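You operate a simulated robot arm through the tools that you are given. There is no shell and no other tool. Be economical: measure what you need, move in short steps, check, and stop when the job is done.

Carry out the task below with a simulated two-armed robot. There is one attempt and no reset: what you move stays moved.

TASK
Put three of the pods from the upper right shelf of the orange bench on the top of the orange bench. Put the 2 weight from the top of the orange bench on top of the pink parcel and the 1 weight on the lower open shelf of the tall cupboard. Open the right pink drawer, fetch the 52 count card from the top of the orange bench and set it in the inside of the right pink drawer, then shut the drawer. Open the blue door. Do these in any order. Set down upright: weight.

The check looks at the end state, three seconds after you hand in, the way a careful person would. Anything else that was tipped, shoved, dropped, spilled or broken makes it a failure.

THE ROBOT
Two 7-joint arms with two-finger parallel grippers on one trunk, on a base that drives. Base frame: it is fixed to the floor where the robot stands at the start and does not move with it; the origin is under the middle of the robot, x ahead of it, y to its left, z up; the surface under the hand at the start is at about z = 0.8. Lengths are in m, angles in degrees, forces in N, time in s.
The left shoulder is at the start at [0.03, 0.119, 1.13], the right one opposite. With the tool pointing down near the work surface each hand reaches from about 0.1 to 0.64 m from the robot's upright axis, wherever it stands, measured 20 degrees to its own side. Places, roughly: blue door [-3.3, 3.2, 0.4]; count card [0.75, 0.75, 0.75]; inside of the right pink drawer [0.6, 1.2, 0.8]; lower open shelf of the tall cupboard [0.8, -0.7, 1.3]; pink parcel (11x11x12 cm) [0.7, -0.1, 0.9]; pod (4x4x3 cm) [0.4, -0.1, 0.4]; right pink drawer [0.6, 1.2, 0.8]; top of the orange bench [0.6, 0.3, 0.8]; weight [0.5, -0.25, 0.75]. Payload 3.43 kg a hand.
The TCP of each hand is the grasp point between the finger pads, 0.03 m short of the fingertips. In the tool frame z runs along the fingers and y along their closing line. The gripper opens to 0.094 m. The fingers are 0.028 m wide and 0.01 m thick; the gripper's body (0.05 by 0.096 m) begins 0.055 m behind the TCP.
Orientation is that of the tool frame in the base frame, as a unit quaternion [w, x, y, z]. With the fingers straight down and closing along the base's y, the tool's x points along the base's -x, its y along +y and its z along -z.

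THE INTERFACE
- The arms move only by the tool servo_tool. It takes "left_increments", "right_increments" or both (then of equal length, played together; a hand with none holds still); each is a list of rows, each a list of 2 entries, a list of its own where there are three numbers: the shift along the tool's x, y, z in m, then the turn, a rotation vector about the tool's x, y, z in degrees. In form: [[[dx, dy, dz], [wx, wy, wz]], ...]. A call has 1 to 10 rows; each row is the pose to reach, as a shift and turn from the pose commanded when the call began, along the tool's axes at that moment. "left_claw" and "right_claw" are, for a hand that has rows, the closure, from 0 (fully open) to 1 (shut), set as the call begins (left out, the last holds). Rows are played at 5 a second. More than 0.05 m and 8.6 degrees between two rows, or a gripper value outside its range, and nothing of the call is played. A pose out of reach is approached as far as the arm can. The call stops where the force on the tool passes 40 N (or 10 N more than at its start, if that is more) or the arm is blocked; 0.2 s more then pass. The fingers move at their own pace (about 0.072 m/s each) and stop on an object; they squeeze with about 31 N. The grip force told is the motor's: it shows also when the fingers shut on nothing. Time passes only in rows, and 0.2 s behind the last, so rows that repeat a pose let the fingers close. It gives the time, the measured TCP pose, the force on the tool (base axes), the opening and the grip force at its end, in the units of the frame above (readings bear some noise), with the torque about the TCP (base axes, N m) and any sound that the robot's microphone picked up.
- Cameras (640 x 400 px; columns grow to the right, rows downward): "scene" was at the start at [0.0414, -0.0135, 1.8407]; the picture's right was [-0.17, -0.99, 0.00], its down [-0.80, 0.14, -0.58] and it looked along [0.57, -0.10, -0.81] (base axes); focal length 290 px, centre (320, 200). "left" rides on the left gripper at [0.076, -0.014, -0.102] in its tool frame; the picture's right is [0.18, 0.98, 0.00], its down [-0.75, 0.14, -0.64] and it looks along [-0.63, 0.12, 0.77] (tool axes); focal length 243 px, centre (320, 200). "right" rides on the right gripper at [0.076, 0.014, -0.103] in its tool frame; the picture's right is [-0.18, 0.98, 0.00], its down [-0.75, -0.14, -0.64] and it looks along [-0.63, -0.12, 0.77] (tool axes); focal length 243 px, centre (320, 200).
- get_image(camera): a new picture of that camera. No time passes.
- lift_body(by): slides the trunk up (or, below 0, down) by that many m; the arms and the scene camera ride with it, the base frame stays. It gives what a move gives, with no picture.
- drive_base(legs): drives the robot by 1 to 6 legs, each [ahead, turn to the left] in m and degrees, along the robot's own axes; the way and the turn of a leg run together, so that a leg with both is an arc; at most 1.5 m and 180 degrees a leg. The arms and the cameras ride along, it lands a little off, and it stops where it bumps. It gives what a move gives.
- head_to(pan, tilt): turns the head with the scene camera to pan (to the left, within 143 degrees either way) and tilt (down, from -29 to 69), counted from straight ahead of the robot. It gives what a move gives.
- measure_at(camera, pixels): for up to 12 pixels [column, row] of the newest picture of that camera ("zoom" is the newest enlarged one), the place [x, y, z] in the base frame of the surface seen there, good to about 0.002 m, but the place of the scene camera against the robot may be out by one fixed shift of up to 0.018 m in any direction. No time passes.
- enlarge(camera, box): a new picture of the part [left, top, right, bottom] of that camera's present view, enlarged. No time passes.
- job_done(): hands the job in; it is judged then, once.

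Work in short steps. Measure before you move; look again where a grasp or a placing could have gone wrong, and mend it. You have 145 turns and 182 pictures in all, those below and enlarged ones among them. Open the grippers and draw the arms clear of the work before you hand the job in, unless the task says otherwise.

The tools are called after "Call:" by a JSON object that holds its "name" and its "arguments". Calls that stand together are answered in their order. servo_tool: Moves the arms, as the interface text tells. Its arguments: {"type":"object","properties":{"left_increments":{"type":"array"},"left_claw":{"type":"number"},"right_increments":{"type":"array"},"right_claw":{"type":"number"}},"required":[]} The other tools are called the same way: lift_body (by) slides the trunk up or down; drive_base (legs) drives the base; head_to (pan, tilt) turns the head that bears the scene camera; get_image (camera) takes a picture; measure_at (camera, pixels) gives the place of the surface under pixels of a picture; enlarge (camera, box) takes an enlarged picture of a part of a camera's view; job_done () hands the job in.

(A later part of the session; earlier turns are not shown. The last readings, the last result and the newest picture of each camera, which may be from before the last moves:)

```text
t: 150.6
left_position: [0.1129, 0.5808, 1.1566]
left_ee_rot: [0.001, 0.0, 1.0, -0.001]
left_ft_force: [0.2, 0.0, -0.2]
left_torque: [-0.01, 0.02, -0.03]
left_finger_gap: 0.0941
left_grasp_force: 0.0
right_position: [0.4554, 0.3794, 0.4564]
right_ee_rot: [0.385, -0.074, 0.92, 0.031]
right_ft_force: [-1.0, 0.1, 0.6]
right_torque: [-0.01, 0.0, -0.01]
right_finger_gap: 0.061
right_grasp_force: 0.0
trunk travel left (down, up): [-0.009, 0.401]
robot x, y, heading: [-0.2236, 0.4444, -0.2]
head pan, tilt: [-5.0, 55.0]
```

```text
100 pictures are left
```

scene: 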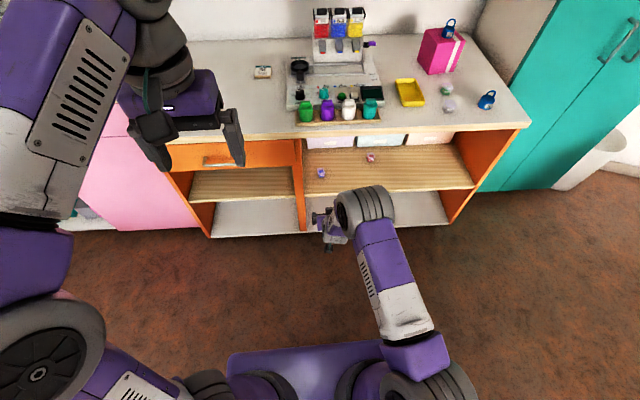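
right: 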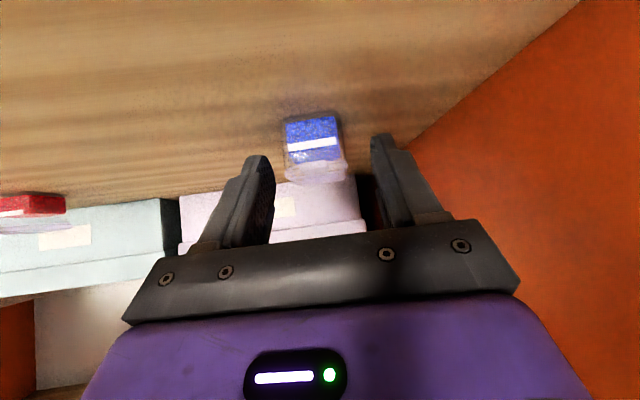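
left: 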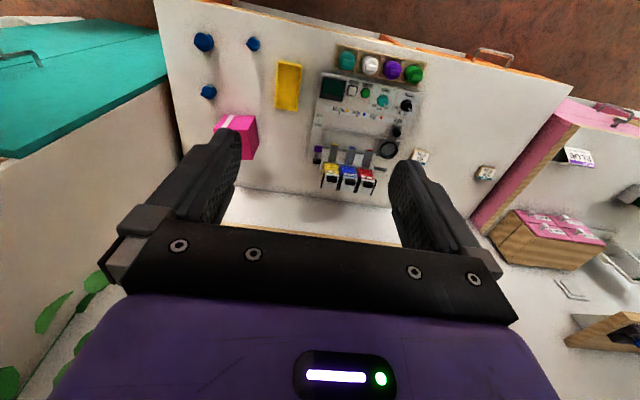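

The pod sits between the fingers. Closing and lifting.

Call:
{"name": "servo_tool", "arguments": {"right_increments": [[[0.001, 0, 0.001], [0, 0, 0]], [[0.001, 0, 0.001], [0, 0, 0]], [[0.001, 0, 0.001], [0, 0, 0]], [[0.001, 0, 0.001], [0, 0, 0]], [[0.001, 0, 0.001], [0, 0, 0]]], "right_claw": 1}}

Call:
{"name": "servo_tool", "arguments": {"right_increments": [[[-0.01, 0, -0.01], [0, 0, 0]], [[-0.025, 0, -0.025], [0, 0, 0]], [[-0.04, 0, -0.04], [0, 0, 0]], [[-0.055, 0, -0.055], [0, 0, 0]]]}}

Call:
{"name": "get_image", "arguments": {"camera": "right"}}

```text
t: 151.8
left_position: [0.113, 0.5812, 1.1569]
left_ee_rot: [0.001, 0.0, 1.0, -0.001]
left_ft_force: [0.9, -0.2, 0.4]
left_torque: [0.0, -0.02, 0.0]
left_finger_gap: 0.0941
left_grasp_force: 0.1
right_position: [0.4555, 0.3789, 0.4574]
right_ee_rot: [0.385, -0.074, 0.919, 0.031]
right_ft_force: [-0.1, 0.7, 2.0]
right_torque: [-0.01, 0.0, 0.01]
right_finger_gap: 0.0343
right_grasp_force: 30.5
trunk travel left (down, up): [-0.009, 0.401]
robot x, y, heading: [-0.2241, 0.4443, -0.0]
head pan, tilt: [-5.0, 55.0]
```

```text
t: 152.8
left_position: [0.1137, 0.5813, 1.1566]
left_ee_rot: [0.002, -0.001, 1.0, -0.001]
left_ft_force: [-0.2, 0.5, -0.1]
left_torque: [-0.03, -0.02, 0.02]
left_finger_gap: 0.094
left_grasp_force: 0.0
right_position: [0.4532, 0.3805, 0.5326]
right_ee_rot: [0.385, -0.074, 0.919, 0.032]
right_ft_force: [-0.7, 0.2, 0.9]
right_torque: [-0.01, 0.02, -0.01]
right_finger_gap: 0.0344
right_grasp_force: 31.3
trunk travel left (down, up): [-0.009, 0.401]
robot x, y, heading: [-0.2226, 0.4439, -0.3]
head pan, tilt: [-5.0, 55.0]
```

```text
99 pictures are left
```

right: 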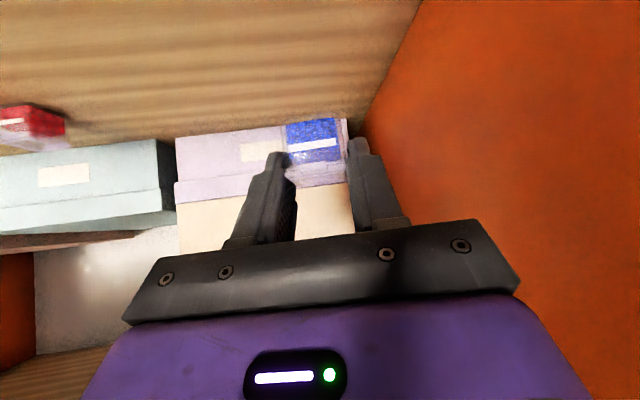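

Blue pod held. Backing out, raising the trunk, shifting the hand left, and then over the top at about (0.42,0.60).

Call:
{"name": "drive_base", "arguments": {"legs": [[-0.26, 0]]}}

Call:
{"name": "lift_body", "arguments": {"by": 0.385}}

Call:
{"name": "servo_tool", "arguments": {"right_increments": [[[0.008, 0.039, -0.008], [1, 0, 1]], [[0.016, 0.078, -0.016], [2, 0, 2]], [[0.024, 0.117, -0.024], [3, 0, 3]], [[0.032, 0.156, -0.032], [4, 0, 4]], [[0.04, 0.195, -0.04], [5, 0, 5]], [[0.0456, 0.233, -0.0456], [6.4, 0, 6.4]]]}}

Call:
{"name": "drive_base", "arguments": {"legs": [[0.32, 0]]}}

Call:
{"name": "get_image", "arguments": {"camera": "right"}}

Call:
{"name": "get_image", "arguments": {"camera": "scene"}}

```text
t: 154.7
left_position: [-0.1486, 0.5812, 1.1575]
left_ee_rot: [0.0, 0.0, 1.0, -0.001]
left_ft_force: [0.4, 0.0, 0.3]
left_torque: [-0.03, -0.04, -0.02]
left_finger_gap: 0.0941
left_grasp_force: 0.1
right_position: [0.1901, 0.3797, 0.5334]
right_ee_rot: [0.385, -0.073, 0.919, 0.03]
right_ft_force: [-0.5, -0.5, -1.6]
right_torque: [0.0, 0.02, 0.0]
right_finger_gap: 0.0334
right_grasp_force: 30.8
trunk travel left (down, up): [-0.009, 0.401]
robot x, y, heading: [-0.4839, 0.4476, -0.0]
head pan, tilt: [-5.0, 55.0]
```

```text
t: 158.4
left_position: [-0.1486, 0.5815, 1.5416]
left_ee_rot: [0.001, 0.0, 1.0, -0.001]
left_ft_force: [0.0, -0.3, -0.4]
left_torque: [0.03, -0.02, 0.01]
left_finger_gap: 0.0941
left_grasp_force: 0.1
right_position: [0.1911, 0.3803, 0.9167]
right_ee_rot: [0.385, -0.073, 0.919, 0.031]
right_ft_force: [0.6, -0.5, -0.3]
right_torque: [0.03, -0.01, 0.04]
right_finger_gap: 0.0322
right_grasp_force: 31.3
trunk travel left (down, up): [-0.394, 0.016]
robot x, y, heading: [-0.4834, 0.4455, -0.2]
head pan, tilt: [-5.0, 55.0]
```

```text
t: 159.8
left_position: [-0.1503, 0.5828, 1.5414]
left_ee_rot: [0.001, 0.001, 1.0, -0.001]
left_ft_force: [-0.1, -0.5, -0.3]
left_torque: [-0.01, -0.01, 0.02]
left_finger_gap: 0.0938
left_grasp_force: 0.1
right_position: [0.0903, 0.6029, 0.92]
right_ee_rot: [0.386, 0.001, 0.922, 0.001]
right_ft_force: [0.4, -1.3, -0.7]
right_torque: [-0.02, 0.0, -0.02]
right_finger_gap: 0.0318
right_grasp_force: 31.2
trunk travel left (down, up): [-0.394, 0.016]
robot x, y, heading: [-0.4883, 0.4498, -0.2]
head pan, tilt: [-5.0, 55.0]
```

```text
t: 161.9
left_position: [0.1644, 0.5807, 1.5418]
left_ee_rot: [0.001, 0.001, 1.0, -0.001]
left_ft_force: [-0.7, -0.7, -1.1]
left_torque: [0.05, 0.03, -0.01]
left_finger_gap: 0.094
left_grasp_force: 0.2
right_position: [0.4043, 0.5996, 0.9187]
right_ee_rot: [0.386, 0.002, 0.923, 0.0]
right_ft_force: [0.0, 0.4, -0.6]
right_torque: [-0.02, -0.01, 0.01]
right_finger_gap: 0.0321
right_grasp_force: 30.4
trunk travel left (down, up): [-0.394, 0.016]
robot x, y, heading: [-0.1716, 0.4469, -0.0]
head pan, tilt: [-5.0, 55.0]
```

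```text
98 pictures are left
```

right: 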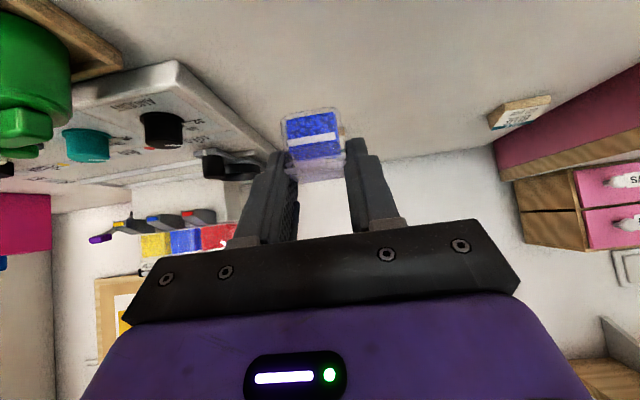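

```text
97 pictures are left
```

scene: 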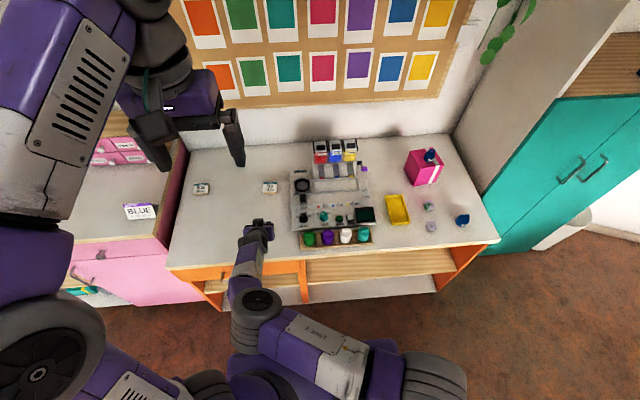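

The pod is over free space at (0.404,0.600). Lowering.

Call:
{"name": "servo_tool", "arguments": {"right_increments": [[[0.02, 0, 0.02], [0, 0, 0]], [[0.04, 0, 0.04], [0, 0, 0]], [[0.05, 0, 0.05], [0, 0, 0]], [[0.055, 0, 0.055], [0, 0, 0]]]}}

Call:
{"name": "servo_tool", "arguments": {"right_increments": [[[0.0014, 0, 0.0014], [0, 0, 0]]]}}

Call:
{"name": "get_image", "arguments": {"camera": "right"}}

```text
t: 162.9
left_position: [0.1634, 0.581, 1.5429]
left_ee_rot: [0.001, 0.001, 1.0, -0.001]
left_ft_force: [-0.5, -0.9, 0.0]
left_torque: [-0.01, -0.01, -0.01]
left_finger_gap: 0.0942
left_grasp_force: 0.1
right_position: [0.4049, 0.5986, 0.8402]
right_ee_rot: [0.386, 0.001, 0.922, 0.002]
right_ft_force: [-0.2, -0.1, 0.3]
right_torque: [0.01, -0.03, 0.01]
right_finger_gap: 0.0319
right_grasp_force: 30.7
trunk travel left (down, up): [-0.394, 0.016]
robot x, y, heading: [-0.171, 0.4438, -0.2]
head pan, tilt: [-5.0, 55.0]
```

```text
t: 163.3
left_position: [0.1644, 0.5798, 1.5419]
left_ee_rot: [0.001, 0.002, 1.0, -0.001]
left_ft_force: [0.3, 0.7, 0.8]
left_torque: [0.0, 0.0, 0.0]
left_finger_gap: 0.0941
left_grasp_force: 0.1
right_position: [0.4052, 0.599, 0.8403]
right_ee_rot: [0.387, 0.001, 0.922, 0.0]
right_ft_force: [-0.6, -0.7, 1.3]
right_torque: [0.02, 0.05, 0.0]
right_finger_gap: 0.0321
right_grasp_force: 31.1
trunk travel left (down, up): [-0.394, 0.016]
robot x, y, heading: [-0.1717, 0.4487, -0.4]
head pan, tilt: [-5.0, 55.0]
```

```text
96 pictures are left
```

right: 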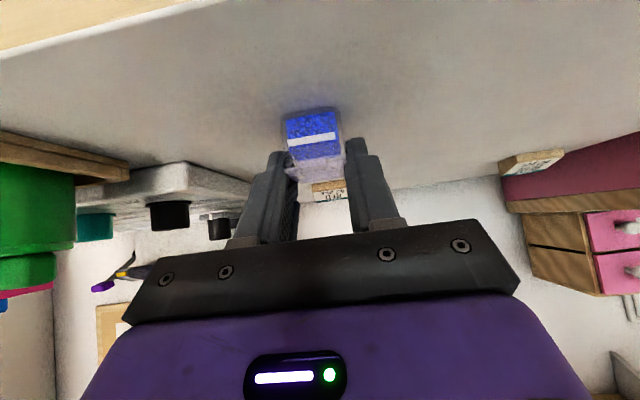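

Probably touching; 1 mm more to be sure.

Call:
{"name": "servo_tool", "arguments": {"right_increments": [[[0.0008, 0, 0.0008], [0, 0, 0]], [[0.0012, 0, 0.0012], [0, 0, 0]]]}}

```text
t: 163.9
left_position: [0.1632, 0.5799, 1.5426]
left_ee_rot: [0.001, 0.002, 1.0, -0.001]
left_ft_force: [-0.2, 1.0, 0.7]
left_torque: [-0.01, -0.02, -0.04]
left_finger_gap: 0.0941
left_grasp_force: 0.1
right_position: [0.4058, 0.5995, 0.8389]
right_ee_rot: [0.386, 0.001, 0.922, 0.001]
right_ft_force: [2.2, -0.7, 4.5]
right_torque: [-0.03, -0.01, 0.03]
right_finger_gap: 0.0319
right_grasp_force: 30.7
trunk travel left (down, up): [-0.394, 0.016]
robot x, y, heading: [-0.1715, 0.4447, -0.4]
head pan, tilt: [-5.0, 55.0]
```

Contact. Opening and retreating, then looking.

Call:
{"name": "servo_tool", "arguments": {"right_increments": [[[0, 0, 0], [0, 0, 0]], [[0, 0, 0], [0, 0, 0]], [[0, 0, 0], [0, 0, 0]], [[0, 0, 0], [0, 0, 0]], [[0, 0, -0.03], [0, 0, 0]], [[-0.02, 0, -0.05], [0, 0, 0]], [[-0.04, 0, -0.07], [0, 0, 0]], [[-0.07, 0, -0.08], [0, 0, 0]]], "right_claw": 0}}

Call:
{"name": "get_image", "arguments": {"camera": "right"}}

Call:
{"name": "head_to", "arguments": {"pan": 35, "tilt": 50}}

Call:
{"name": "get_image", "arguments": {"camera": "scene"}}

```text
t: 165.7
left_position: [0.1646, 0.5793, 1.5424]
left_ee_rot: [0.001, 0.001, 1.0, -0.002]
left_ft_force: [-0.4, -0.1, 0.1]
left_torque: [-0.01, 0.01, 0.0]
left_finger_gap: 0.0941
left_grasp_force: 0.1
right_position: [0.398, 0.5989, 0.9426]
right_ee_rot: [0.386, 0.0, 0.923, 0.001]
right_ft_force: [0.3, -0.7, 0.1]
right_torque: [0.0, -0.03, -0.02]
right_finger_gap: 0.0941
right_grasp_force: 0.1
trunk travel left (down, up): [-0.394, 0.016]
robot x, y, heading: [-0.1729, 0.4478, -0.1]
head pan, tilt: [-5.0, 55.0]
```

```text
95 pictures are left
```

right: 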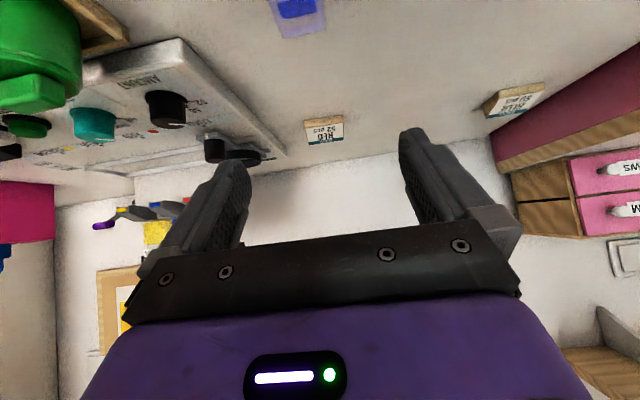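

```text
t: 166.8
left_position: [0.1641, 0.5798, 1.5428]
left_ee_rot: [0.001, 0.002, 1.0, -0.001]
left_ft_force: [0.7, -0.1, 0.3]
left_torque: [0.03, 0.0, 0.04]
left_finger_gap: 0.0942
left_grasp_force: 0.1
right_position: [0.398, 0.5999, 0.9425]
right_ee_rot: [0.386, 0.001, 0.923, 0.001]
right_ft_force: [-0.4, 0.7, 0.0]
right_torque: [0.01, 0.05, 0.0]
right_finger_gap: 0.094
right_grasp_force: 0.1
trunk travel left (down, up): [-0.394, 0.016]
robot x, y, heading: [-0.174, 0.4451, -0.2]
head pan, tilt: [35.0, 50.0]
```

```text
94 pictures are left
```

scene: 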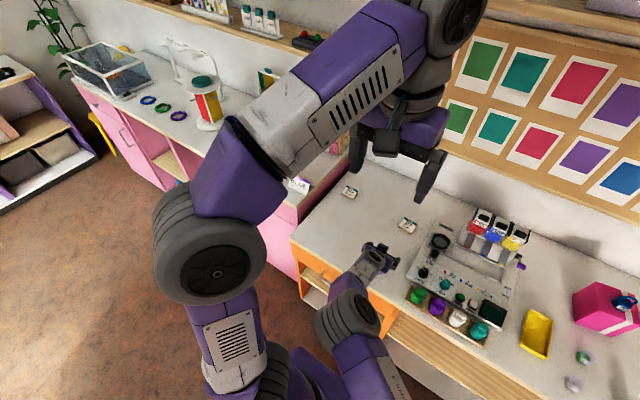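

Three pods are on the top. Next the drawer: I back off and drive 0.6 m to +y, then look at the pink unit.

Call:
{"name": "drive_base", "arguments": {"legs": [[-0.27, 0], [0, 90], [0.6, 0], [0, -90]]}}

Call:
{"name": "head_to", "arguments": {"pan": 5, "tilt": 50}}

Call:
{"name": "get_image", "arguments": {"camera": "scene"}}

Call:
{"name": "get_image", "arguments": {"camera": "right"}}

```text
t: 179.3
left_position: [-0.0769, 1.1595, 1.5423]
left_ee_rot: [0.0, 0.023, 1.0, -0.001]
left_ft_force: [0.3, -0.3, 0.3]
left_torque: [-0.01, 0.0, -0.02]
left_finger_gap: 0.0939
left_grasp_force: 0.0
right_position: [0.1574, 1.1688, 0.9429]
right_ee_rot: [0.386, 0.021, 0.922, -0.008]
right_ft_force: [0.2, -0.6, 0.9]
right_torque: [-0.02, 0.0, 0.01]
right_finger_gap: 0.0939
right_grasp_force: 0.0
trunk travel left (down, up): [-0.394, 0.016]
robot x, y, heading: [-0.4212, 1.0414, -2.6]
head pan, tilt: [35.0, 50.0]
```

```text
t: 180.2
left_position: [-0.0781, 1.1598, 1.5419]
left_ee_rot: [0.0, 0.024, 1.0, 0.0]
left_ft_force: [-0.6, 0.6, 0.2]
left_torque: [0.05, -0.02, -0.02]
left_finger_gap: 0.0938
left_grasp_force: 0.1
right_position: [0.157, 1.1684, 0.9419]
right_ee_rot: [0.385, 0.021, 0.923, -0.008]
right_ft_force: [-0.3, 0.2, -0.9]
right_torque: [-0.01, 0.02, -0.03]
right_finger_gap: 0.0942
right_grasp_force: 0.0
trunk travel left (down, up): [-0.394, 0.016]
robot x, y, heading: [-0.4176, 1.0372, -2.8]
head pan, tilt: [5.0, 50.0]
```

```text
93 pictures are left
```

scene: 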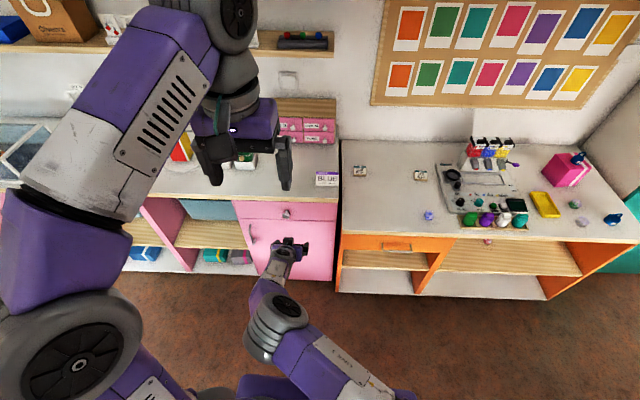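

```text
92 pictures are left
```

right: 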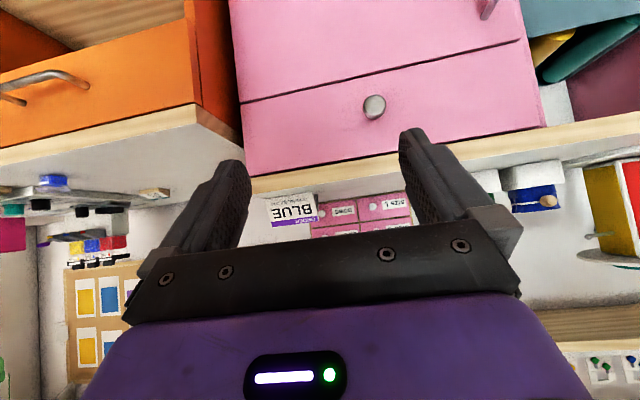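

The right pink drawer with a round knob at (374,106). Measuring it.

Call:
{"name": "measure_at", "arguments": {"camera": "right", "pixels": [[374, 106], [364, 106], [386, 106], [374, 94], [374, 120], [420, 80], [300, 130], [245, 110], [530, 60], [300, 175], [400, 145], [292, 210]]}}

Call:
{"name": "enlarge", "arguments": {"camera": "right", "box": [230, 20, 560, 230]}}

```text
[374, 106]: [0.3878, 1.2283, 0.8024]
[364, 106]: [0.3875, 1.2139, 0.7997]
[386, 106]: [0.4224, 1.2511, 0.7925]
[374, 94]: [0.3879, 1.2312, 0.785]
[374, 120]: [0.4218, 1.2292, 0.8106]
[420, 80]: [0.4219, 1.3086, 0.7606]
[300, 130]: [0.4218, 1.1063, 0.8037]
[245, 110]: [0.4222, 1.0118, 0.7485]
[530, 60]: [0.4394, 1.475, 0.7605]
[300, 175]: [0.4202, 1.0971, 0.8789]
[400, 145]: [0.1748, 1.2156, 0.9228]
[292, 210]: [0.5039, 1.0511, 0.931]
```

```text
1.90 times, centred on (395, 125) of right
```

zoom: 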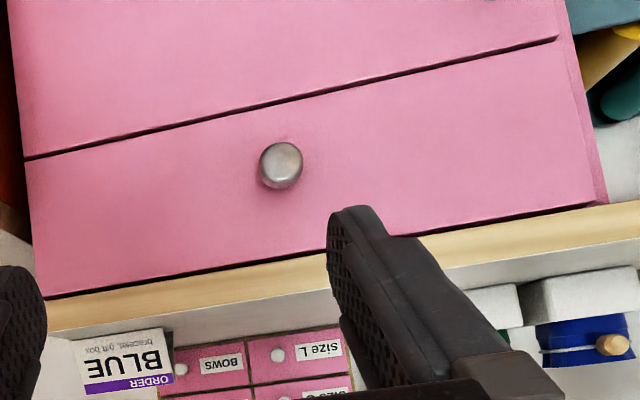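

Knob centre ≈(y 1.229, z 0.797), front x 0.387, drawer face x 0.422. I straighten the heading and turn the right hand to near horizontal at knob height.

Call:
{"name": "drive_base", "arguments": {"legs": [[0, 2.7]]}}

Call:
{"name": "servo_tool", "arguments": {"right_increments": [[[0.02, 0.006, 0.02], [0, -6, 0]], [[0.04, 0.012, 0.04], [0, -12, 0]], [[0.06, 0.018, 0.06], [0, -18, 0]], [[0.08, 0.024, 0.08], [0, -24, 0]], [[0.1, 0.03, 0.1], [0, -30, 0]], [[0.1, 0.034, 0.1], [0, -36, 0]], [[0.1, 0.034, 0.1], [0, -36, 0]]]}}

Call:
{"name": "get_image", "arguments": {"camera": "right"}}

```text
t: 181.0
left_position: [-0.0831, 1.1745, 1.5424]
left_ee_rot: [0.001, 0.001, 1.0, -0.001]
left_ft_force: [0.2, -0.5, 0.2]
left_torque: [-0.04, 0.01, 0.02]
left_finger_gap: 0.0937
left_grasp_force: 0.1
right_position: [0.1514, 1.1952, 0.9425]
right_ee_rot: [0.385, 0.0, 0.923, 0.001]
right_ft_force: [1.1, 1.1, 0.5]
right_torque: [-0.01, 0.03, 0.0]
right_finger_gap: 0.094
right_grasp_force: 0.0
trunk travel left (down, up): [-0.394, 0.016]
robot x, y, heading: [-0.4214, 1.0425, -0.0]
head pan, tilt: [5.0, 50.0]
```

```text
t: 182.6
left_position: [-0.0844, 1.177, 1.5426]
left_ee_rot: [0.001, 0.001, 1.0, -0.001]
left_ft_force: [-0.7, -0.1, -0.1]
left_torque: [-0.05, -0.06, -0.03]
left_finger_gap: 0.0939
left_grasp_force: 0.1
right_position: [0.1028, 1.214, 0.8624]
right_ee_rot: [0.627, 0.001, 0.779, 0.0]
right_ft_force: [0.2, -0.2, 0.2]
right_torque: [-0.01, -0.01, 0.01]
right_finger_gap: 0.094
right_grasp_force: 0.0
right hand out of reach, approached as far as the arm can: row 2, 4, 5, 6, 7
trunk travel left (down, up): [-0.394, 0.016]
robot x, y, heading: [-0.421, 1.0398, -0.2]
head pan, tilt: [5.0, 50.0]
```

```text
90 pictures are left
```

right: 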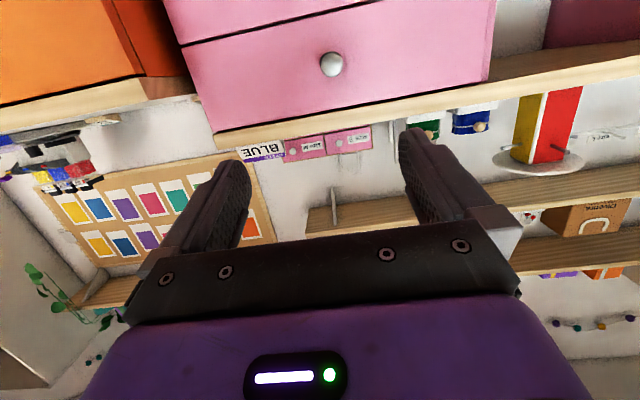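

Tilt is 78° now at z 0.862; the trunk can give the rest: lower 0.065 m.

Call:
{"name": "lift_body", "arguments": {"by": -0.066}}

Call:
{"name": "servo_tool", "arguments": {"right_increments": [[[0, 0.013, 0], [0, 0, 0]]]}}

Call:
{"name": "get_image", "arguments": {"camera": "right"}}

```text
t: 183.7
left_position: [-0.0836, 1.175, 1.4751]
left_ee_rot: [0.001, 0.001, 1.0, -0.001]
left_ft_force: [0.1, -0.4, 0.0]
left_torque: [-0.04, -0.01, 0.01]
left_finger_gap: 0.0941
left_grasp_force: 0.1
right_position: [0.1048, 1.2113, 0.7967]
right_ee_rot: [0.625, 0.0, 0.78, 0.001]
right_ft_force: [-0.3, 0.6, 0.8]
right_torque: [-0.04, 0.01, -0.02]
right_finger_gap: 0.0941
right_grasp_force: 0.0
trunk travel left (down, up): [-0.328, 0.082]
robot x, y, heading: [-0.4176, 1.0425, -0.2]
head pan, tilt: [5.0, 50.0]
```

```text
t: 184.1
left_position: [-0.0839, 1.1745, 1.4763]
left_ee_rot: [0.001, 0.001, 1.0, -0.001]
left_ft_force: [-0.1, 0.2, -0.1]
left_torque: [0.01, -0.02, -0.01]
left_finger_gap: 0.094
left_grasp_force: 0.0
right_position: [0.1046, 1.2189, 0.7974]
right_ee_rot: [0.626, 0.001, 0.779, 0.001]
right_ft_force: [0.1, -0.3, 0.9]
right_torque: [-0.02, -0.05, 0.0]
right_finger_gap: 0.094
right_grasp_force: 0.1
right hand out of reach, approached as far as the arm can: row 1
trunk travel left (down, up): [-0.328, 0.082]
robot x, y, heading: [-0.4205, 1.0414, -0.2]
head pan, tilt: [5.0, 50.0]
```

```text
89 pictures are left
```

right: 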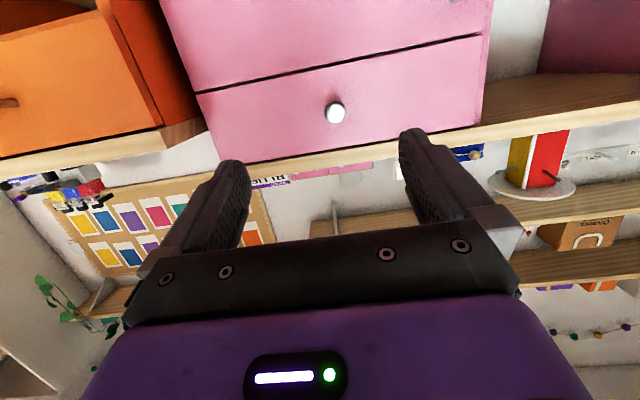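

1 cm lateral error; I correct with a slight turn while driving 0.18 m in, then recheck.

Call:
{"name": "drive_base", "arguments": {"legs": [[0, 1.0], [0.2, 0]]}}

Call:
{"name": "get_image", "arguments": {"camera": "right"}}

Call:
{"name": "measure_at", "arguments": {"camera": "right", "pixels": [[325, 150], [335, 150]]}}

```text
t: 186.0
left_position: [0.1129, 1.1836, 1.4763]
left_ee_rot: [0.0, -0.006, 1.0, 0.0]
left_ft_force: [0.9, 0.2, -0.2]
left_torque: [-0.03, 0.08, -0.01]
left_finger_gap: 0.094
left_grasp_force: 0.1
right_position: [0.2984, 1.2286, 0.7955]
right_ee_rot: [0.625, -0.005, 0.781, 0.005]
right_ft_force: [-0.1, -1.1, -0.2]
right_torque: [0.02, 0.01, 0.0]
right_finger_gap: 0.094
right_grasp_force: 0.1
trunk travel left (down, up): [-0.328, 0.082]
robot x, y, heading: [-0.2217, 1.0412, 0.8]
head pan, tilt: [5.0, 50.0]
```

```text
88 pictures are left
```

right: 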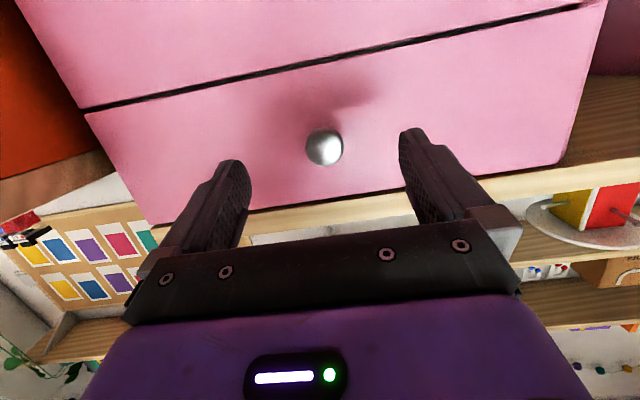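

```text
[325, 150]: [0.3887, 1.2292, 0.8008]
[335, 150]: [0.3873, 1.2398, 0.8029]
```

Centred. Driving 0.085 m ahead to bring the fingers around the knob, then closing.

Call:
{"name": "drive_base", "arguments": {"legs": [[0.085, 0]]}}

Call:
{"name": "servo_tool", "arguments": {"right_increments": [[[0, 0, 0], [0, 0, 0]], [[0, 0, 0], [0, 0, 0]], [[0, 0, 0], [0, 0, 0]], [[0, 0, 0], [0, 0, 0]], [[0, 0, 0], [0, 0, 0]], [[0, 0, 0], [0, 0, 0]]], "right_claw": 1}}

Call:
{"name": "get_image", "arguments": {"camera": "right"}}

```text
t: 187.1
left_position: [0.1964, 1.1821, 1.4762]
left_ee_rot: [0.001, -0.005, 1.0, -0.001]
left_ft_force: [-0.7, -0.1, 0.5]
left_torque: [0.01, 0.02, 0.01]
left_finger_gap: 0.0938
left_grasp_force: 0.0
right_position: [0.3824, 1.2295, 0.7952]
right_ee_rot: [0.625, -0.004, 0.78, 0.004]
right_ft_force: [-0.8, -0.2, 0.1]
right_torque: [0.02, -0.03, 0.02]
right_finger_gap: 0.0938
right_grasp_force: 0.0
trunk travel left (down, up): [-0.328, 0.082]
robot x, y, heading: [-0.1395, 1.0463, 0.8]
head pan, tilt: [5.0, 50.0]
```

```text
t: 188.5
left_position: [0.1948, 1.1834, 1.476]
left_ee_rot: [0.001, -0.005, 1.0, -0.001]
left_ft_force: [0.8, 0.2, 1.2]
left_torque: [0.01, 0.01, -0.01]
left_finger_gap: 0.0939
left_grasp_force: 0.1
right_position: [0.3818, 1.2284, 0.798]
right_ee_rot: [0.625, -0.005, 0.78, 0.005]
right_ft_force: [-0.6, 1.7, 1.1]
right_torque: [0.01, 0.05, 0.07]
right_finger_gap: 0.0334
right_grasp_force: 45.2
trunk travel left (down, up): [-0.328, 0.082]
robot x, y, heading: [-0.1409, 1.0466, 0.7]
head pan, tilt: [5.0, 50.0]
```

```text
87 pictures are left
```

right: 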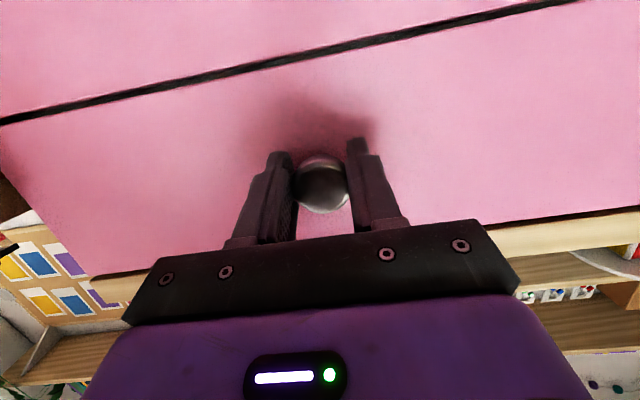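

The knob is gripped (33 mm). I pull by driving back in short legs.

Call:
{"name": "drive_base", "arguments": {"legs": [[-0.1, 0]]}}

Call:
{"name": "get_image", "arguments": {"camera": "right"}}

```text
t: 189.6
left_position: [0.0997, 1.1846, 1.475]
left_ee_rot: [0.002, -0.004, 1.0, -0.002]
left_ft_force: [0.0, 0.0, -0.2]
left_torque: [0.04, -0.03, 0.03]
left_finger_gap: 0.094
left_grasp_force: 0.0
right_position: [0.2848, 1.2298, 0.7961]
right_ee_rot: [0.625, -0.005, 0.78, 0.004]
right_ft_force: [0.5, 18.5, -1.5]
right_torque: [-0.06, 0.43, 0.61]
right_finger_gap: 0.0332
right_grasp_force: 44.7
trunk travel left (down, up): [-0.328, 0.082]
robot x, y, heading: [-0.2411, 1.0445, 0.5]
head pan, tilt: [5.0, 50.0]
```

```text
86 pictures are left
```

right: 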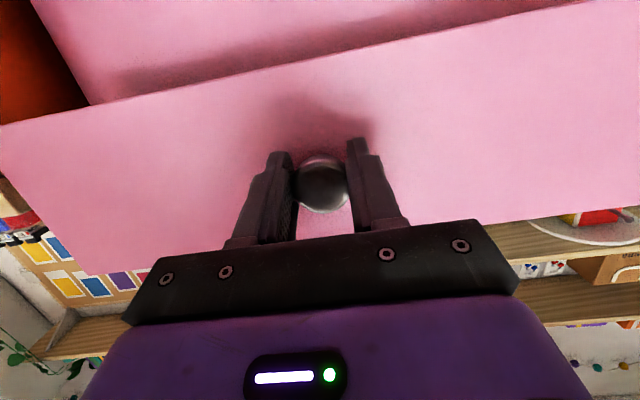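

The drawer is opening (10 cm). Pulling 0.12 m more.

Call:
{"name": "drive_base", "arguments": {"legs": [[-0.12, 0]]}}

Call:
{"name": "get_image", "arguments": {"camera": "scene"}}

```text
t: 190.9
left_position: [-0.0205, 1.1828, 1.475]
left_ee_rot: [0.001, -0.006, 1.0, -0.001]
left_ft_force: [-0.4, 0.6, -0.4]
left_torque: [0.03, -0.02, -0.02]
left_finger_gap: 0.0942
left_grasp_force: 0.1
right_position: [0.1665, 1.2302, 0.7971]
right_ee_rot: [0.625, -0.007, 0.78, 0.007]
right_ft_force: [1.6, 9.4, -4.7]
right_torque: [0.03, 0.56, 0.41]
right_finger_gap: 0.0333
right_grasp_force: 45.4
trunk travel left (down, up): [-0.328, 0.082]
robot x, y, heading: [-0.3583, 1.0479, 0.9]
head pan, tilt: [5.0, 50.0]
```

```text
85 pictures are left
```

scene: 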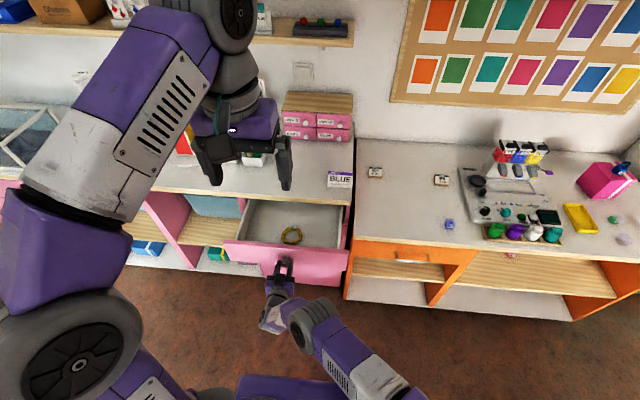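

The drawer is open about 21 cm, with a ring inside. I release the knob, back away, and measure the inside.

Call:
{"name": "servo_tool", "arguments": {"right_increments": [[[0, 0, 0], [0, 0, 0]], [[0, 0, 0], [0, 0, 0]], [[0, 0, 0], [0, 0, 0]], [[0, 0, 0], [0, 0, 0]]], "right_claw": 0}}

Call:
{"name": "drive_base", "arguments": {"legs": [[-0.1, 0]]}}

Call:
{"name": "get_image", "arguments": {"camera": "scene"}}

Call:
{"name": "enlarge", "arguments": {"camera": "scene", "box": [180, 140, 480, 300]}}

```text
t: 191.9
left_position: [-0.0205, 1.1805, 1.4755]
left_ee_rot: [0.001, -0.006, 1.0, -0.001]
left_ft_force: [-0.8, -0.2, -0.7]
left_torque: [-0.01, -0.05, 0.02]
left_finger_gap: 0.0937
left_grasp_force: 0.0
right_position: [0.1671, 1.2282, 0.7977]
right_ee_rot: [0.625, -0.005, 0.78, 0.006]
right_ft_force: [-0.8, 0.3, 0.2]
right_torque: [0.0, -0.04, -0.01]
right_finger_gap: 0.0941
right_grasp_force: 0.0
trunk travel left (down, up): [-0.328, 0.082]
robot x, y, heading: [-0.3532, 1.0424, 0.7]
head pan, tilt: [5.0, 50.0]
```

```text
t: 193.0
left_position: [-0.1182, 1.1789, 1.4763]
left_ee_rot: [0.001, -0.004, 1.0, 0.0]
left_ft_force: [0.5, 1.0, 0.6]
left_torque: [-0.03, -0.01, 0.01]
left_finger_gap: 0.0941
left_grasp_force: 0.1
right_position: [0.069, 1.2253, 0.7961]
right_ee_rot: [0.626, -0.004, 0.78, 0.005]
right_ft_force: [0.2, 0.7, 0.5]
right_torque: [0.04, -0.01, 0.0]
right_finger_gap: 0.0941
right_grasp_force: 0.0
trunk travel left (down, up): [-0.328, 0.082]
robot x, y, heading: [-0.455, 1.0445, 0.6]
head pan, tilt: [5.0, 50.0]
```

```text
84 pictures are left
```

scene: 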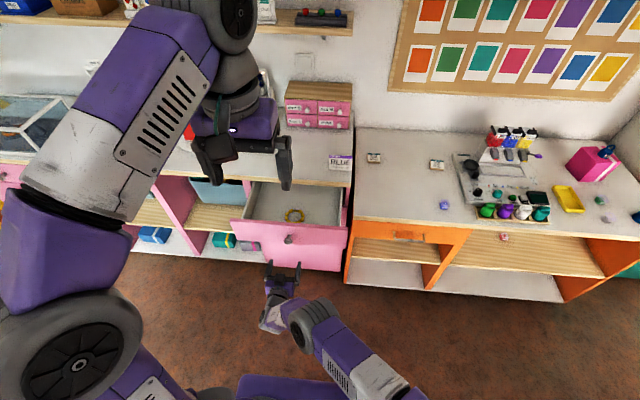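

```text
2.13 times, centred on (330, 220) of scene
```

zoom: 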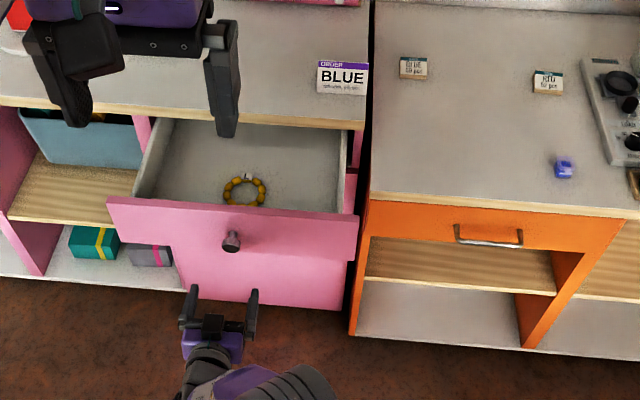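

Call:
{"name": "measure_at", "arguments": {"camera": "zoom", "pixels": [[245, 205], [245, 178], [200, 160], [310, 160], [310, 200], [180, 198], [230, 208], [340, 190], [230, 135], [150, 170], [280, 130]]}}

```text
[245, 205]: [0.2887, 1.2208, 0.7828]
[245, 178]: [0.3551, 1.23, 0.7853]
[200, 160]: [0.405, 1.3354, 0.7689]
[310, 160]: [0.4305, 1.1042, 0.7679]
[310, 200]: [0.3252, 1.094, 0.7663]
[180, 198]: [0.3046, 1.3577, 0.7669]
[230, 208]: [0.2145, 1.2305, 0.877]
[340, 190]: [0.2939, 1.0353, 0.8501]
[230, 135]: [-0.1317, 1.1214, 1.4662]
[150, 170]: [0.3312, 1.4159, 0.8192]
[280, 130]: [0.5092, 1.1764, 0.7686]
```

Drawer floor z≈0.756; bracelet near (0.32,1.225); I will put the card at about (0.32,1.11). First I draw the right hand back to the right and up, clear of the left arm.

Call:
{"name": "servo_tool", "arguments": {"right_increments": [[[-0.022, -0.03, -0.015], [0, 3.3, 0]], [[-0.044, -0.06, -0.03], [0, 6.6, 0]], [[-0.067, -0.09, -0.046], [0, 9.9, 0]], [[-0.089, -0.12, -0.061], [0, 13.2, 0]], [[-0.111, -0.15, -0.076], [0, 16.5, 0]], [[-0.133, -0.18, -0.0915], [0, 19.8, 0]], [[-0.155, -0.21, -0.107], [0, 23.1, 0]], [[-0.178, -0.24, -0.122], [0, 26.4, 0]], [[-0.2, -0.27, -0.137], [0, 29.7, 0]], [[-0.222, -0.3, -0.1525], [0, 33, 0]]]}}

Call:
{"name": "servo_tool", "arguments": {"left_increments": [[[-0.01, 0.01, 0.04], [0, -4.5, 0]], [[-0.02, 0.02, 0.08], [0, -9, 0]], [[-0.03, 0.03, 0.12], [0, -13.5, 0]], [[-0.04, 0.04, 0.16], [0, -18, 0]], [[-0.05, 0.05, 0.2], [0, -22.5, 0]], [[-0.06, 0.05, 0.24], [0, -27, 0]], [[-0.07, 0.05, 0.28], [0, -31.5, 0]], [[-0.08, 0.05, 0.32], [0, -36, 0]], [[-0.09, 0.05, 0.36], [0, -40.5, 0]], [[-0.1, 0.05, 0.4], [0, -45, 0]]]}}

Call:
{"name": "get_image", "arguments": {"camera": "scene"}}

```text
t: 195.2
left_position: [-0.1199, 1.1778, 1.4761]
left_ee_rot: [0.0, -0.004, 1.0, 0.0]
left_ft_force: [-0.5, 0.2, -0.6]
left_torque: [0.03, -0.01, 0.03]
left_finger_gap: 0.0939
left_grasp_force: 0.1
right_position: [-0.029, 0.9194, 1.0461]
right_ee_rot: [0.378, -0.006, 0.926, 0.005]
right_ft_force: [0.3, -0.1, 0.2]
right_torque: [-0.01, -0.02, 0.01]
right_finger_gap: 0.0937
right_grasp_force: 0.2
trunk travel left (down, up): [-0.328, 0.082]
robot x, y, heading: [-0.4538, 1.0446, 0.3]
head pan, tilt: [5.0, 50.0]
```

```text
t: 197.4
left_position: [-0.015, 1.2296, 1.0776]
left_ee_rot: [0.382, -0.007, 0.924, 0.0]
left_ft_force: [0.2, -0.1, 1.1]
left_torque: [-0.02, 0.02, -0.02]
left_finger_gap: 0.094
left_grasp_force: 0.1
right_position: [-0.0281, 0.9222, 1.0442]
right_ee_rot: [0.378, -0.006, 0.926, 0.004]
right_ft_force: [-0.3, -0.2, 0.2]
right_torque: [-0.04, -0.03, 0.0]
right_finger_gap: 0.0939
right_grasp_force: 0.0
trunk travel left (down, up): [-0.328, 0.082]
robot x, y, heading: [-0.4559, 1.042, 0.4]
head pan, tilt: [5.0, 50.0]
```

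```text
82 pictures are left
```

scene: 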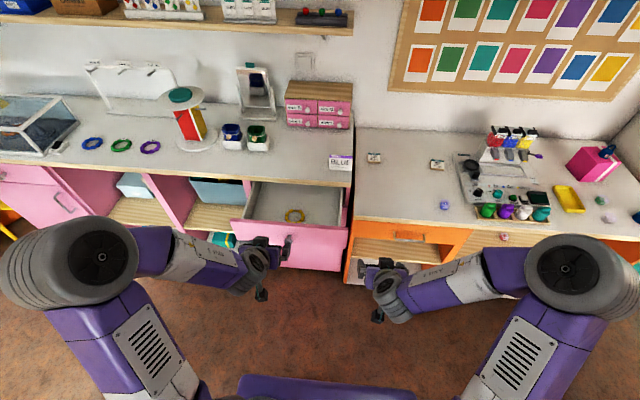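

Both arms are tidy. Now I drive 0.65 m to -y, in line with the card.

Call:
{"name": "drive_base", "arguments": {"legs": [[0, -90.4], [0.65, 0], [0, 90]]}}

Call:
{"name": "get_image", "arguments": {"camera": "left"}}

```text
t: 208.7
left_position: [-0.0171, 0.5707, 1.0799]
left_ee_rot: [0.383, 0.01, 0.924, -0.005]
left_ft_force: [-0.3, 0.0, 0.0]
left_torque: [0.0, -0.01, 0.0]
left_finger_gap: 0.0941
left_grasp_force: 0.1
right_position: [-0.0375, 0.2617, 1.0458]
right_ee_rot: [0.378, 0.009, 0.926, -0.002]
right_ft_force: [0.1, -0.2, 0.0]
right_torque: [-0.02, -0.03, 0.03]
right_finger_gap: 0.094
right_grasp_force: 0.0
trunk travel left (down, up): [-0.328, 0.082]
robot x, y, heading: [-0.4572, 0.3942, -1.2]
head pan, tilt: [5.0, 50.0]
```

```text
81 pictures are left
```

left: 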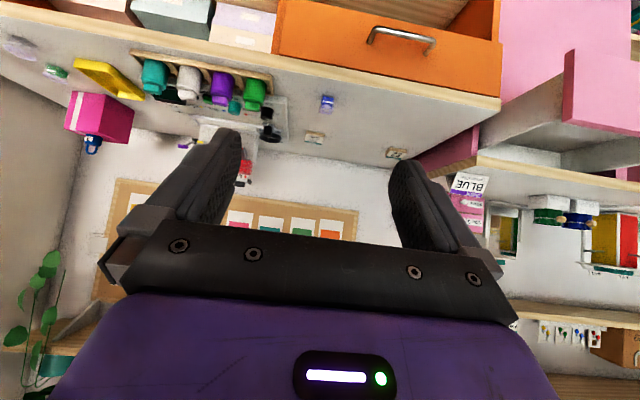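

Driving 0.41 m ahead with a heading correction, then viewing the card with the left camera.

Call:
{"name": "drive_base", "arguments": {"legs": [[0, 1.2], [0.41, 0]]}}

Call:
{"name": "get_image", "arguments": {"camera": "left"}}

Call:
{"name": "get_image", "arguments": {"camera": "scene"}}

```text
t: 211.6
left_position: [0.3917, 0.5811, 1.0795]
left_ee_rot: [0.383, -0.002, 0.924, 0.0]
left_ft_force: [0.3, 0.8, -1.0]
left_torque: [0.03, -0.01, 0.01]
left_finger_gap: 0.0943
left_grasp_force: 0.1
right_position: [0.376, 0.2745, 1.0459]
right_ee_rot: [0.378, -0.003, 0.926, 0.002]
right_ft_force: [-0.4, -0.3, 0.5]
right_torque: [-0.01, -0.04, 0.03]
right_finger_gap: 0.0941
right_grasp_force: 0.0
trunk travel left (down, up): [-0.328, 0.082]
robot x, y, heading: [-0.0456, 0.3925, -0.1]
head pan, tilt: [5.0, 50.0]
```

```text
80 pictures are left
```

left: 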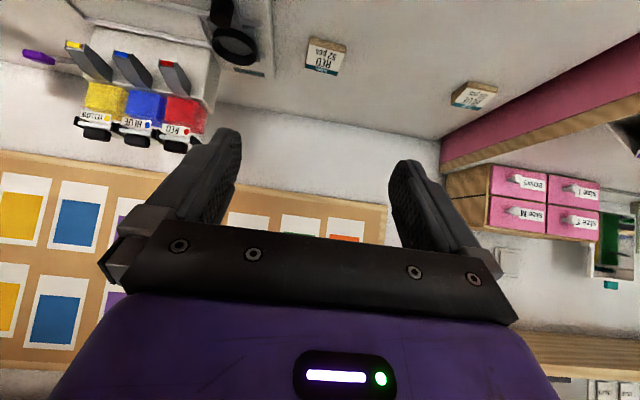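

```text
79 pictures are left
```

scene: 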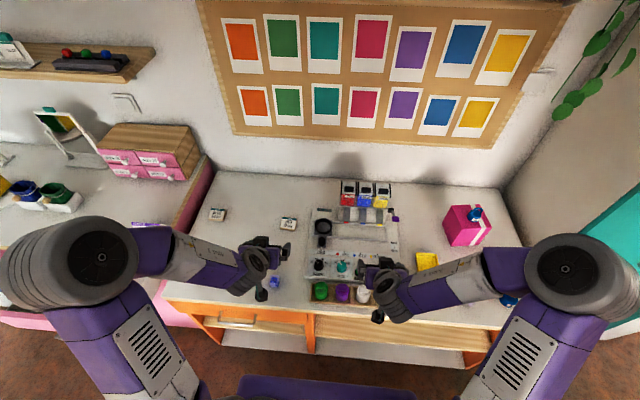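

The 52 card is at (325,57) in the left view. Zooming to measure it.

Call:
{"name": "enlarge", "arguments": {"camera": "left", "box": [280, 20, 380, 95]}}

Call:
{"name": "measure_at", "arguments": {"camera": "zoom", "pixels": [[180, 125], [425, 175], [170, 280], [375, 340], [280, 230], [320, 120], [430, 150], [410, 260], [170, 220]]}}

```text
5.33 times, centred on (330, 58) of left
```

zoom: 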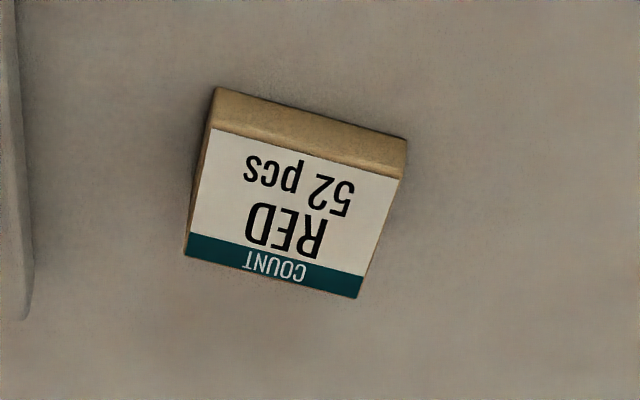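

```text
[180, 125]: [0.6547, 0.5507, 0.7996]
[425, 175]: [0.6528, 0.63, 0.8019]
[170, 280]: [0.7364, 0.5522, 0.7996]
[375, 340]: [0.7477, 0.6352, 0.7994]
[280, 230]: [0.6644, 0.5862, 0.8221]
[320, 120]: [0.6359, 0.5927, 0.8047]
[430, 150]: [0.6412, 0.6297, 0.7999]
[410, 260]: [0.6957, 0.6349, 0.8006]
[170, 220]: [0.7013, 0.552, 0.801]
```

Call:
{"name": "measure_at", "arguments": {"camera": "zoom", "pixels": [[222, 95], [398, 142], [215, 135], [396, 178], [192, 250], [355, 292], [300, 155], [275, 270]]}}

```text
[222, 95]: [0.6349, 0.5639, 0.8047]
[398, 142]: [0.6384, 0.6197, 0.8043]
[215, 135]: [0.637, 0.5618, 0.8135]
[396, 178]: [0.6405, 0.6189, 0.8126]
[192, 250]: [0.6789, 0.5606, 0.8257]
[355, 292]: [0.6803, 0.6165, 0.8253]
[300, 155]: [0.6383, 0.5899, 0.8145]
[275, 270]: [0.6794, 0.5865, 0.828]
```

Card: y 0.560–0.620, x 0.637–0.682, height 14–28 mm. I drive 5 cm closer for reach margin and move the left hand above it.

Call:
{"name": "drive_base", "arguments": {"legs": [[0.05, 0]]}}

Call:
{"name": "servo_tool", "arguments": {"left_increments": [[[-0.003, 0.001, 0.039], [0, 0, 0]], [[-0.006, 0.002, 0.078], [0, 0, 0]], [[-0.009, 0.004, 0.117], [0, 0, 0]], [[-0.012, 0.006, 0.156], [0, 0, 0]], [[-0.015, 0.008, 0.195], [0, 0, 0]], [[-0.018, 0.009, 0.235], [0, 0, 0]], [[-0.0205, 0.009, 0.272], [0, 0, 0]]]}}

Call:
{"name": "get_image", "arguments": {"camera": "left"}}

```text
t: 212.5
left_position: [0.442, 0.5803, 1.0782]
left_ee_rot: [0.382, -0.001, 0.924, 0.0]
left_ft_force: [0.5, -0.8, -0.3]
left_torque: [0.04, 0.02, -0.01]
left_finger_gap: 0.094
left_grasp_force: 0.1
right_position: [0.4272, 0.2721, 1.0452]
right_ee_rot: [0.377, -0.003, 0.926, 0.003]
right_ft_force: [-0.3, 0.0, -0.1]
right_torque: [0.03, 0.02, 0.01]
right_finger_gap: 0.094
right_grasp_force: 0.0
trunk travel left (down, up): [-0.328, 0.082]
robot x, y, heading: [-0.0003, 0.3935, 0.3]
head pan, tilt: [5.0, 50.0]
```

```text
t: 214.1
left_position: [0.6504, 0.5902, 0.9026]
left_ee_rot: [0.384, -0.001, 0.924, 0.001]
left_ft_force: [-0.1, 0.2, -0.9]
left_torque: [0.02, 0.01, -0.02]
left_finger_gap: 0.0942
left_grasp_force: 0.0
right_position: [0.4255, 0.2729, 1.0449]
right_ee_rot: [0.378, -0.002, 0.926, 0.003]
right_ft_force: [0.2, -0.1, -0.1]
right_torque: [0.0, 0.01, -0.04]
right_finger_gap: 0.0939
right_grasp_force: 0.1
trunk travel left (down, up): [-0.328, 0.082]
robot x, y, heading: [-0.0027, 0.3968, 0.1]
head pan, tilt: [5.0, 50.0]
```

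```text
77 pictures are left
```

left: 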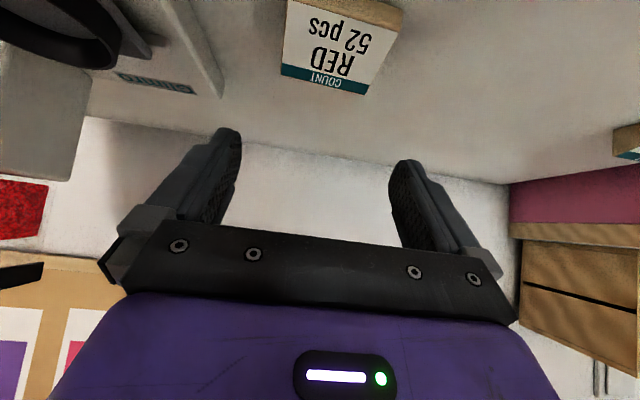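

Call:
{"name": "measure_at", "arguments": {"camera": "left", "pixels": [[288, 50], [384, 62], [335, 55], [285, 68], [364, 88], [330, 76]]}}

```text
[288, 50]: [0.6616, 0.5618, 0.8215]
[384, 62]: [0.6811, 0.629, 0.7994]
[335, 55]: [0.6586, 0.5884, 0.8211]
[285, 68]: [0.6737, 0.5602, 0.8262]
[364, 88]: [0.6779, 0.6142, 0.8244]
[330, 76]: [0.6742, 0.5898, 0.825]
```

Centre y≈0.589, matching. Lowering 0.067 m and gripping.

Call:
{"name": "servo_tool", "arguments": {"left_increments": [[[0.02, 0, 0.02], [0, 0, 0]], [[0.038, 0, 0.038], [0, 0, 0]], [[0.0465, 0, 0.0465], [0, 0, 0]]]}}

Call:
{"name": "get_image", "arguments": {"camera": "left"}}

Call:
{"name": "servo_tool", "arguments": {"left_increments": [[[0, 0, 0], [0, 0, 0]], [[0, 0, 0], [0, 0, 0]], [[0, 0, 0], [0, 0, 0]], [[0, 0, 0], [0, 0, 0]], [[0, 0, 0], [0, 0, 0]]], "left_claw": 1}}

Call:
{"name": "get_image", "arguments": {"camera": "left"}}

```text
t: 214.9
left_position: [0.6485, 0.5922, 0.834]
left_ee_rot: [0.382, -0.001, 0.924, 0.0]
left_ft_force: [0.3, 0.0, 0.3]
left_torque: [0.03, -0.01, -0.04]
left_finger_gap: 0.094
left_grasp_force: 0.1
right_position: [0.4269, 0.2731, 1.0462]
right_ee_rot: [0.379, -0.003, 0.926, 0.003]
right_ft_force: [0.2, 0.7, -0.5]
right_torque: [0.02, 0.01, -0.01]
right_finger_gap: 0.0941
right_grasp_force: 0.3
trunk travel left (down, up): [-0.328, 0.082]
robot x, y, heading: [0.0004, 0.3956, 0.2]
head pan, tilt: [5.0, 50.0]
```

```text
76 pictures are left
```

left: 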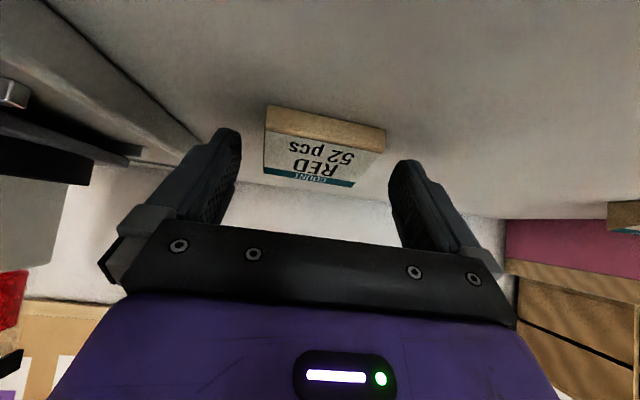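

```text
t: 216.1
left_position: [0.6469, 0.5923, 0.8345]
left_ee_rot: [0.383, -0.001, 0.924, 0.0]
left_ft_force: [0.0, 0.8, 1.1]
left_torque: [-0.06, -0.04, 0.03]
left_finger_gap: 0.0609
left_grasp_force: 30.8
right_position: [0.4259, 0.2718, 1.0456]
right_ee_rot: [0.378, -0.003, 0.926, 0.002]
right_ft_force: [0.8, 0.0, -0.2]
right_torque: [0.02, -0.01, -0.07]
right_finger_gap: 0.094
right_grasp_force: 0.0
trunk travel left (down, up): [-0.328, 0.082]
robot x, y, heading: [-0.003, 0.3973, -0.1]
head pan, tilt: [5.0, 50.0]
```

```text
75 pictures are left
```

left: 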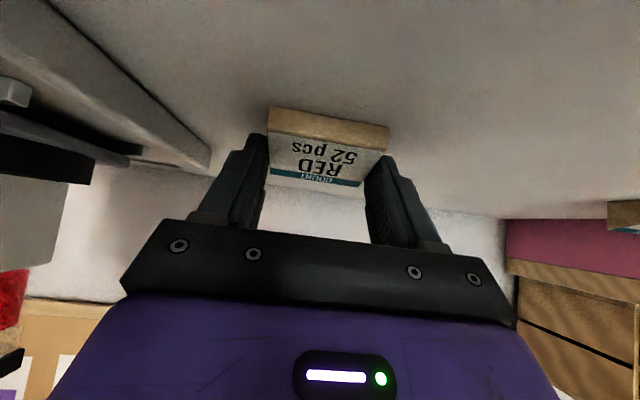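

Card gripped (61 mm). Lifting and retracting the left hand.

Call:
{"name": "servo_tool", "arguments": {"left_increments": [[[-0.015, 0, -0.015], [0, 0, 0]], [[-0.045, 0, -0.045], [0, 0, 0]], [[-0.045, 0, -0.08], [0, 0, 0]], [[-0.043, 0, -0.12], [0, 0, 0]], [[-0.041, 0, -0.16], [0, 0, 0]], [[-0.038, 0, -0.2], [0, 0, 0]], [[-0.034, 0, -0.24], [0, 0, 0]], [[-0.03, 0, -0.28], [0, 0, 0]], [[-0.026, 0, -0.31], [0, 0, 0]]]}}

Call:
{"name": "get_image", "arguments": {"camera": "left"}}

```text
t: 218.1
left_position: [0.4447, 0.5912, 1.0736]
left_ee_rot: [0.382, 0.0, 0.924, 0.0]
left_ft_force: [-0.7, 0.1, 0.0]
left_torque: [0.02, 0.03, -0.01]
left_finger_gap: 0.061
left_grasp_force: 30.9
right_position: [0.4247, 0.272, 1.0467]
right_ee_rot: [0.379, -0.002, 0.926, 0.002]
right_ft_force: [-0.7, 0.7, -0.8]
right_torque: [0.01, 0.02, 0.01]
right_finger_gap: 0.0942
right_grasp_force: 0.0
trunk travel left (down, up): [-0.328, 0.082]
robot x, y, heading: [-0.0011, 0.3964, 0.0]
head pan, tilt: [5.0, 50.0]
```

```text
74 pictures are left
```

left: 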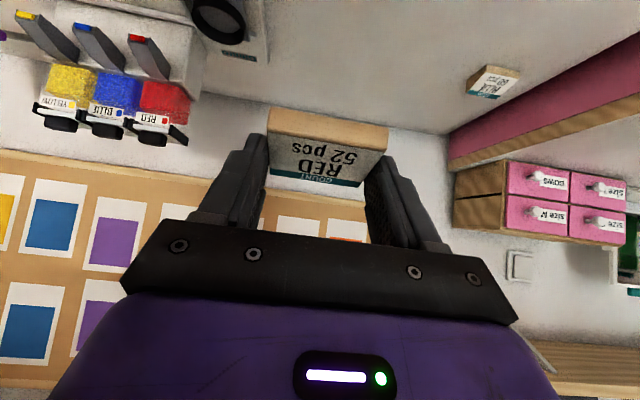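

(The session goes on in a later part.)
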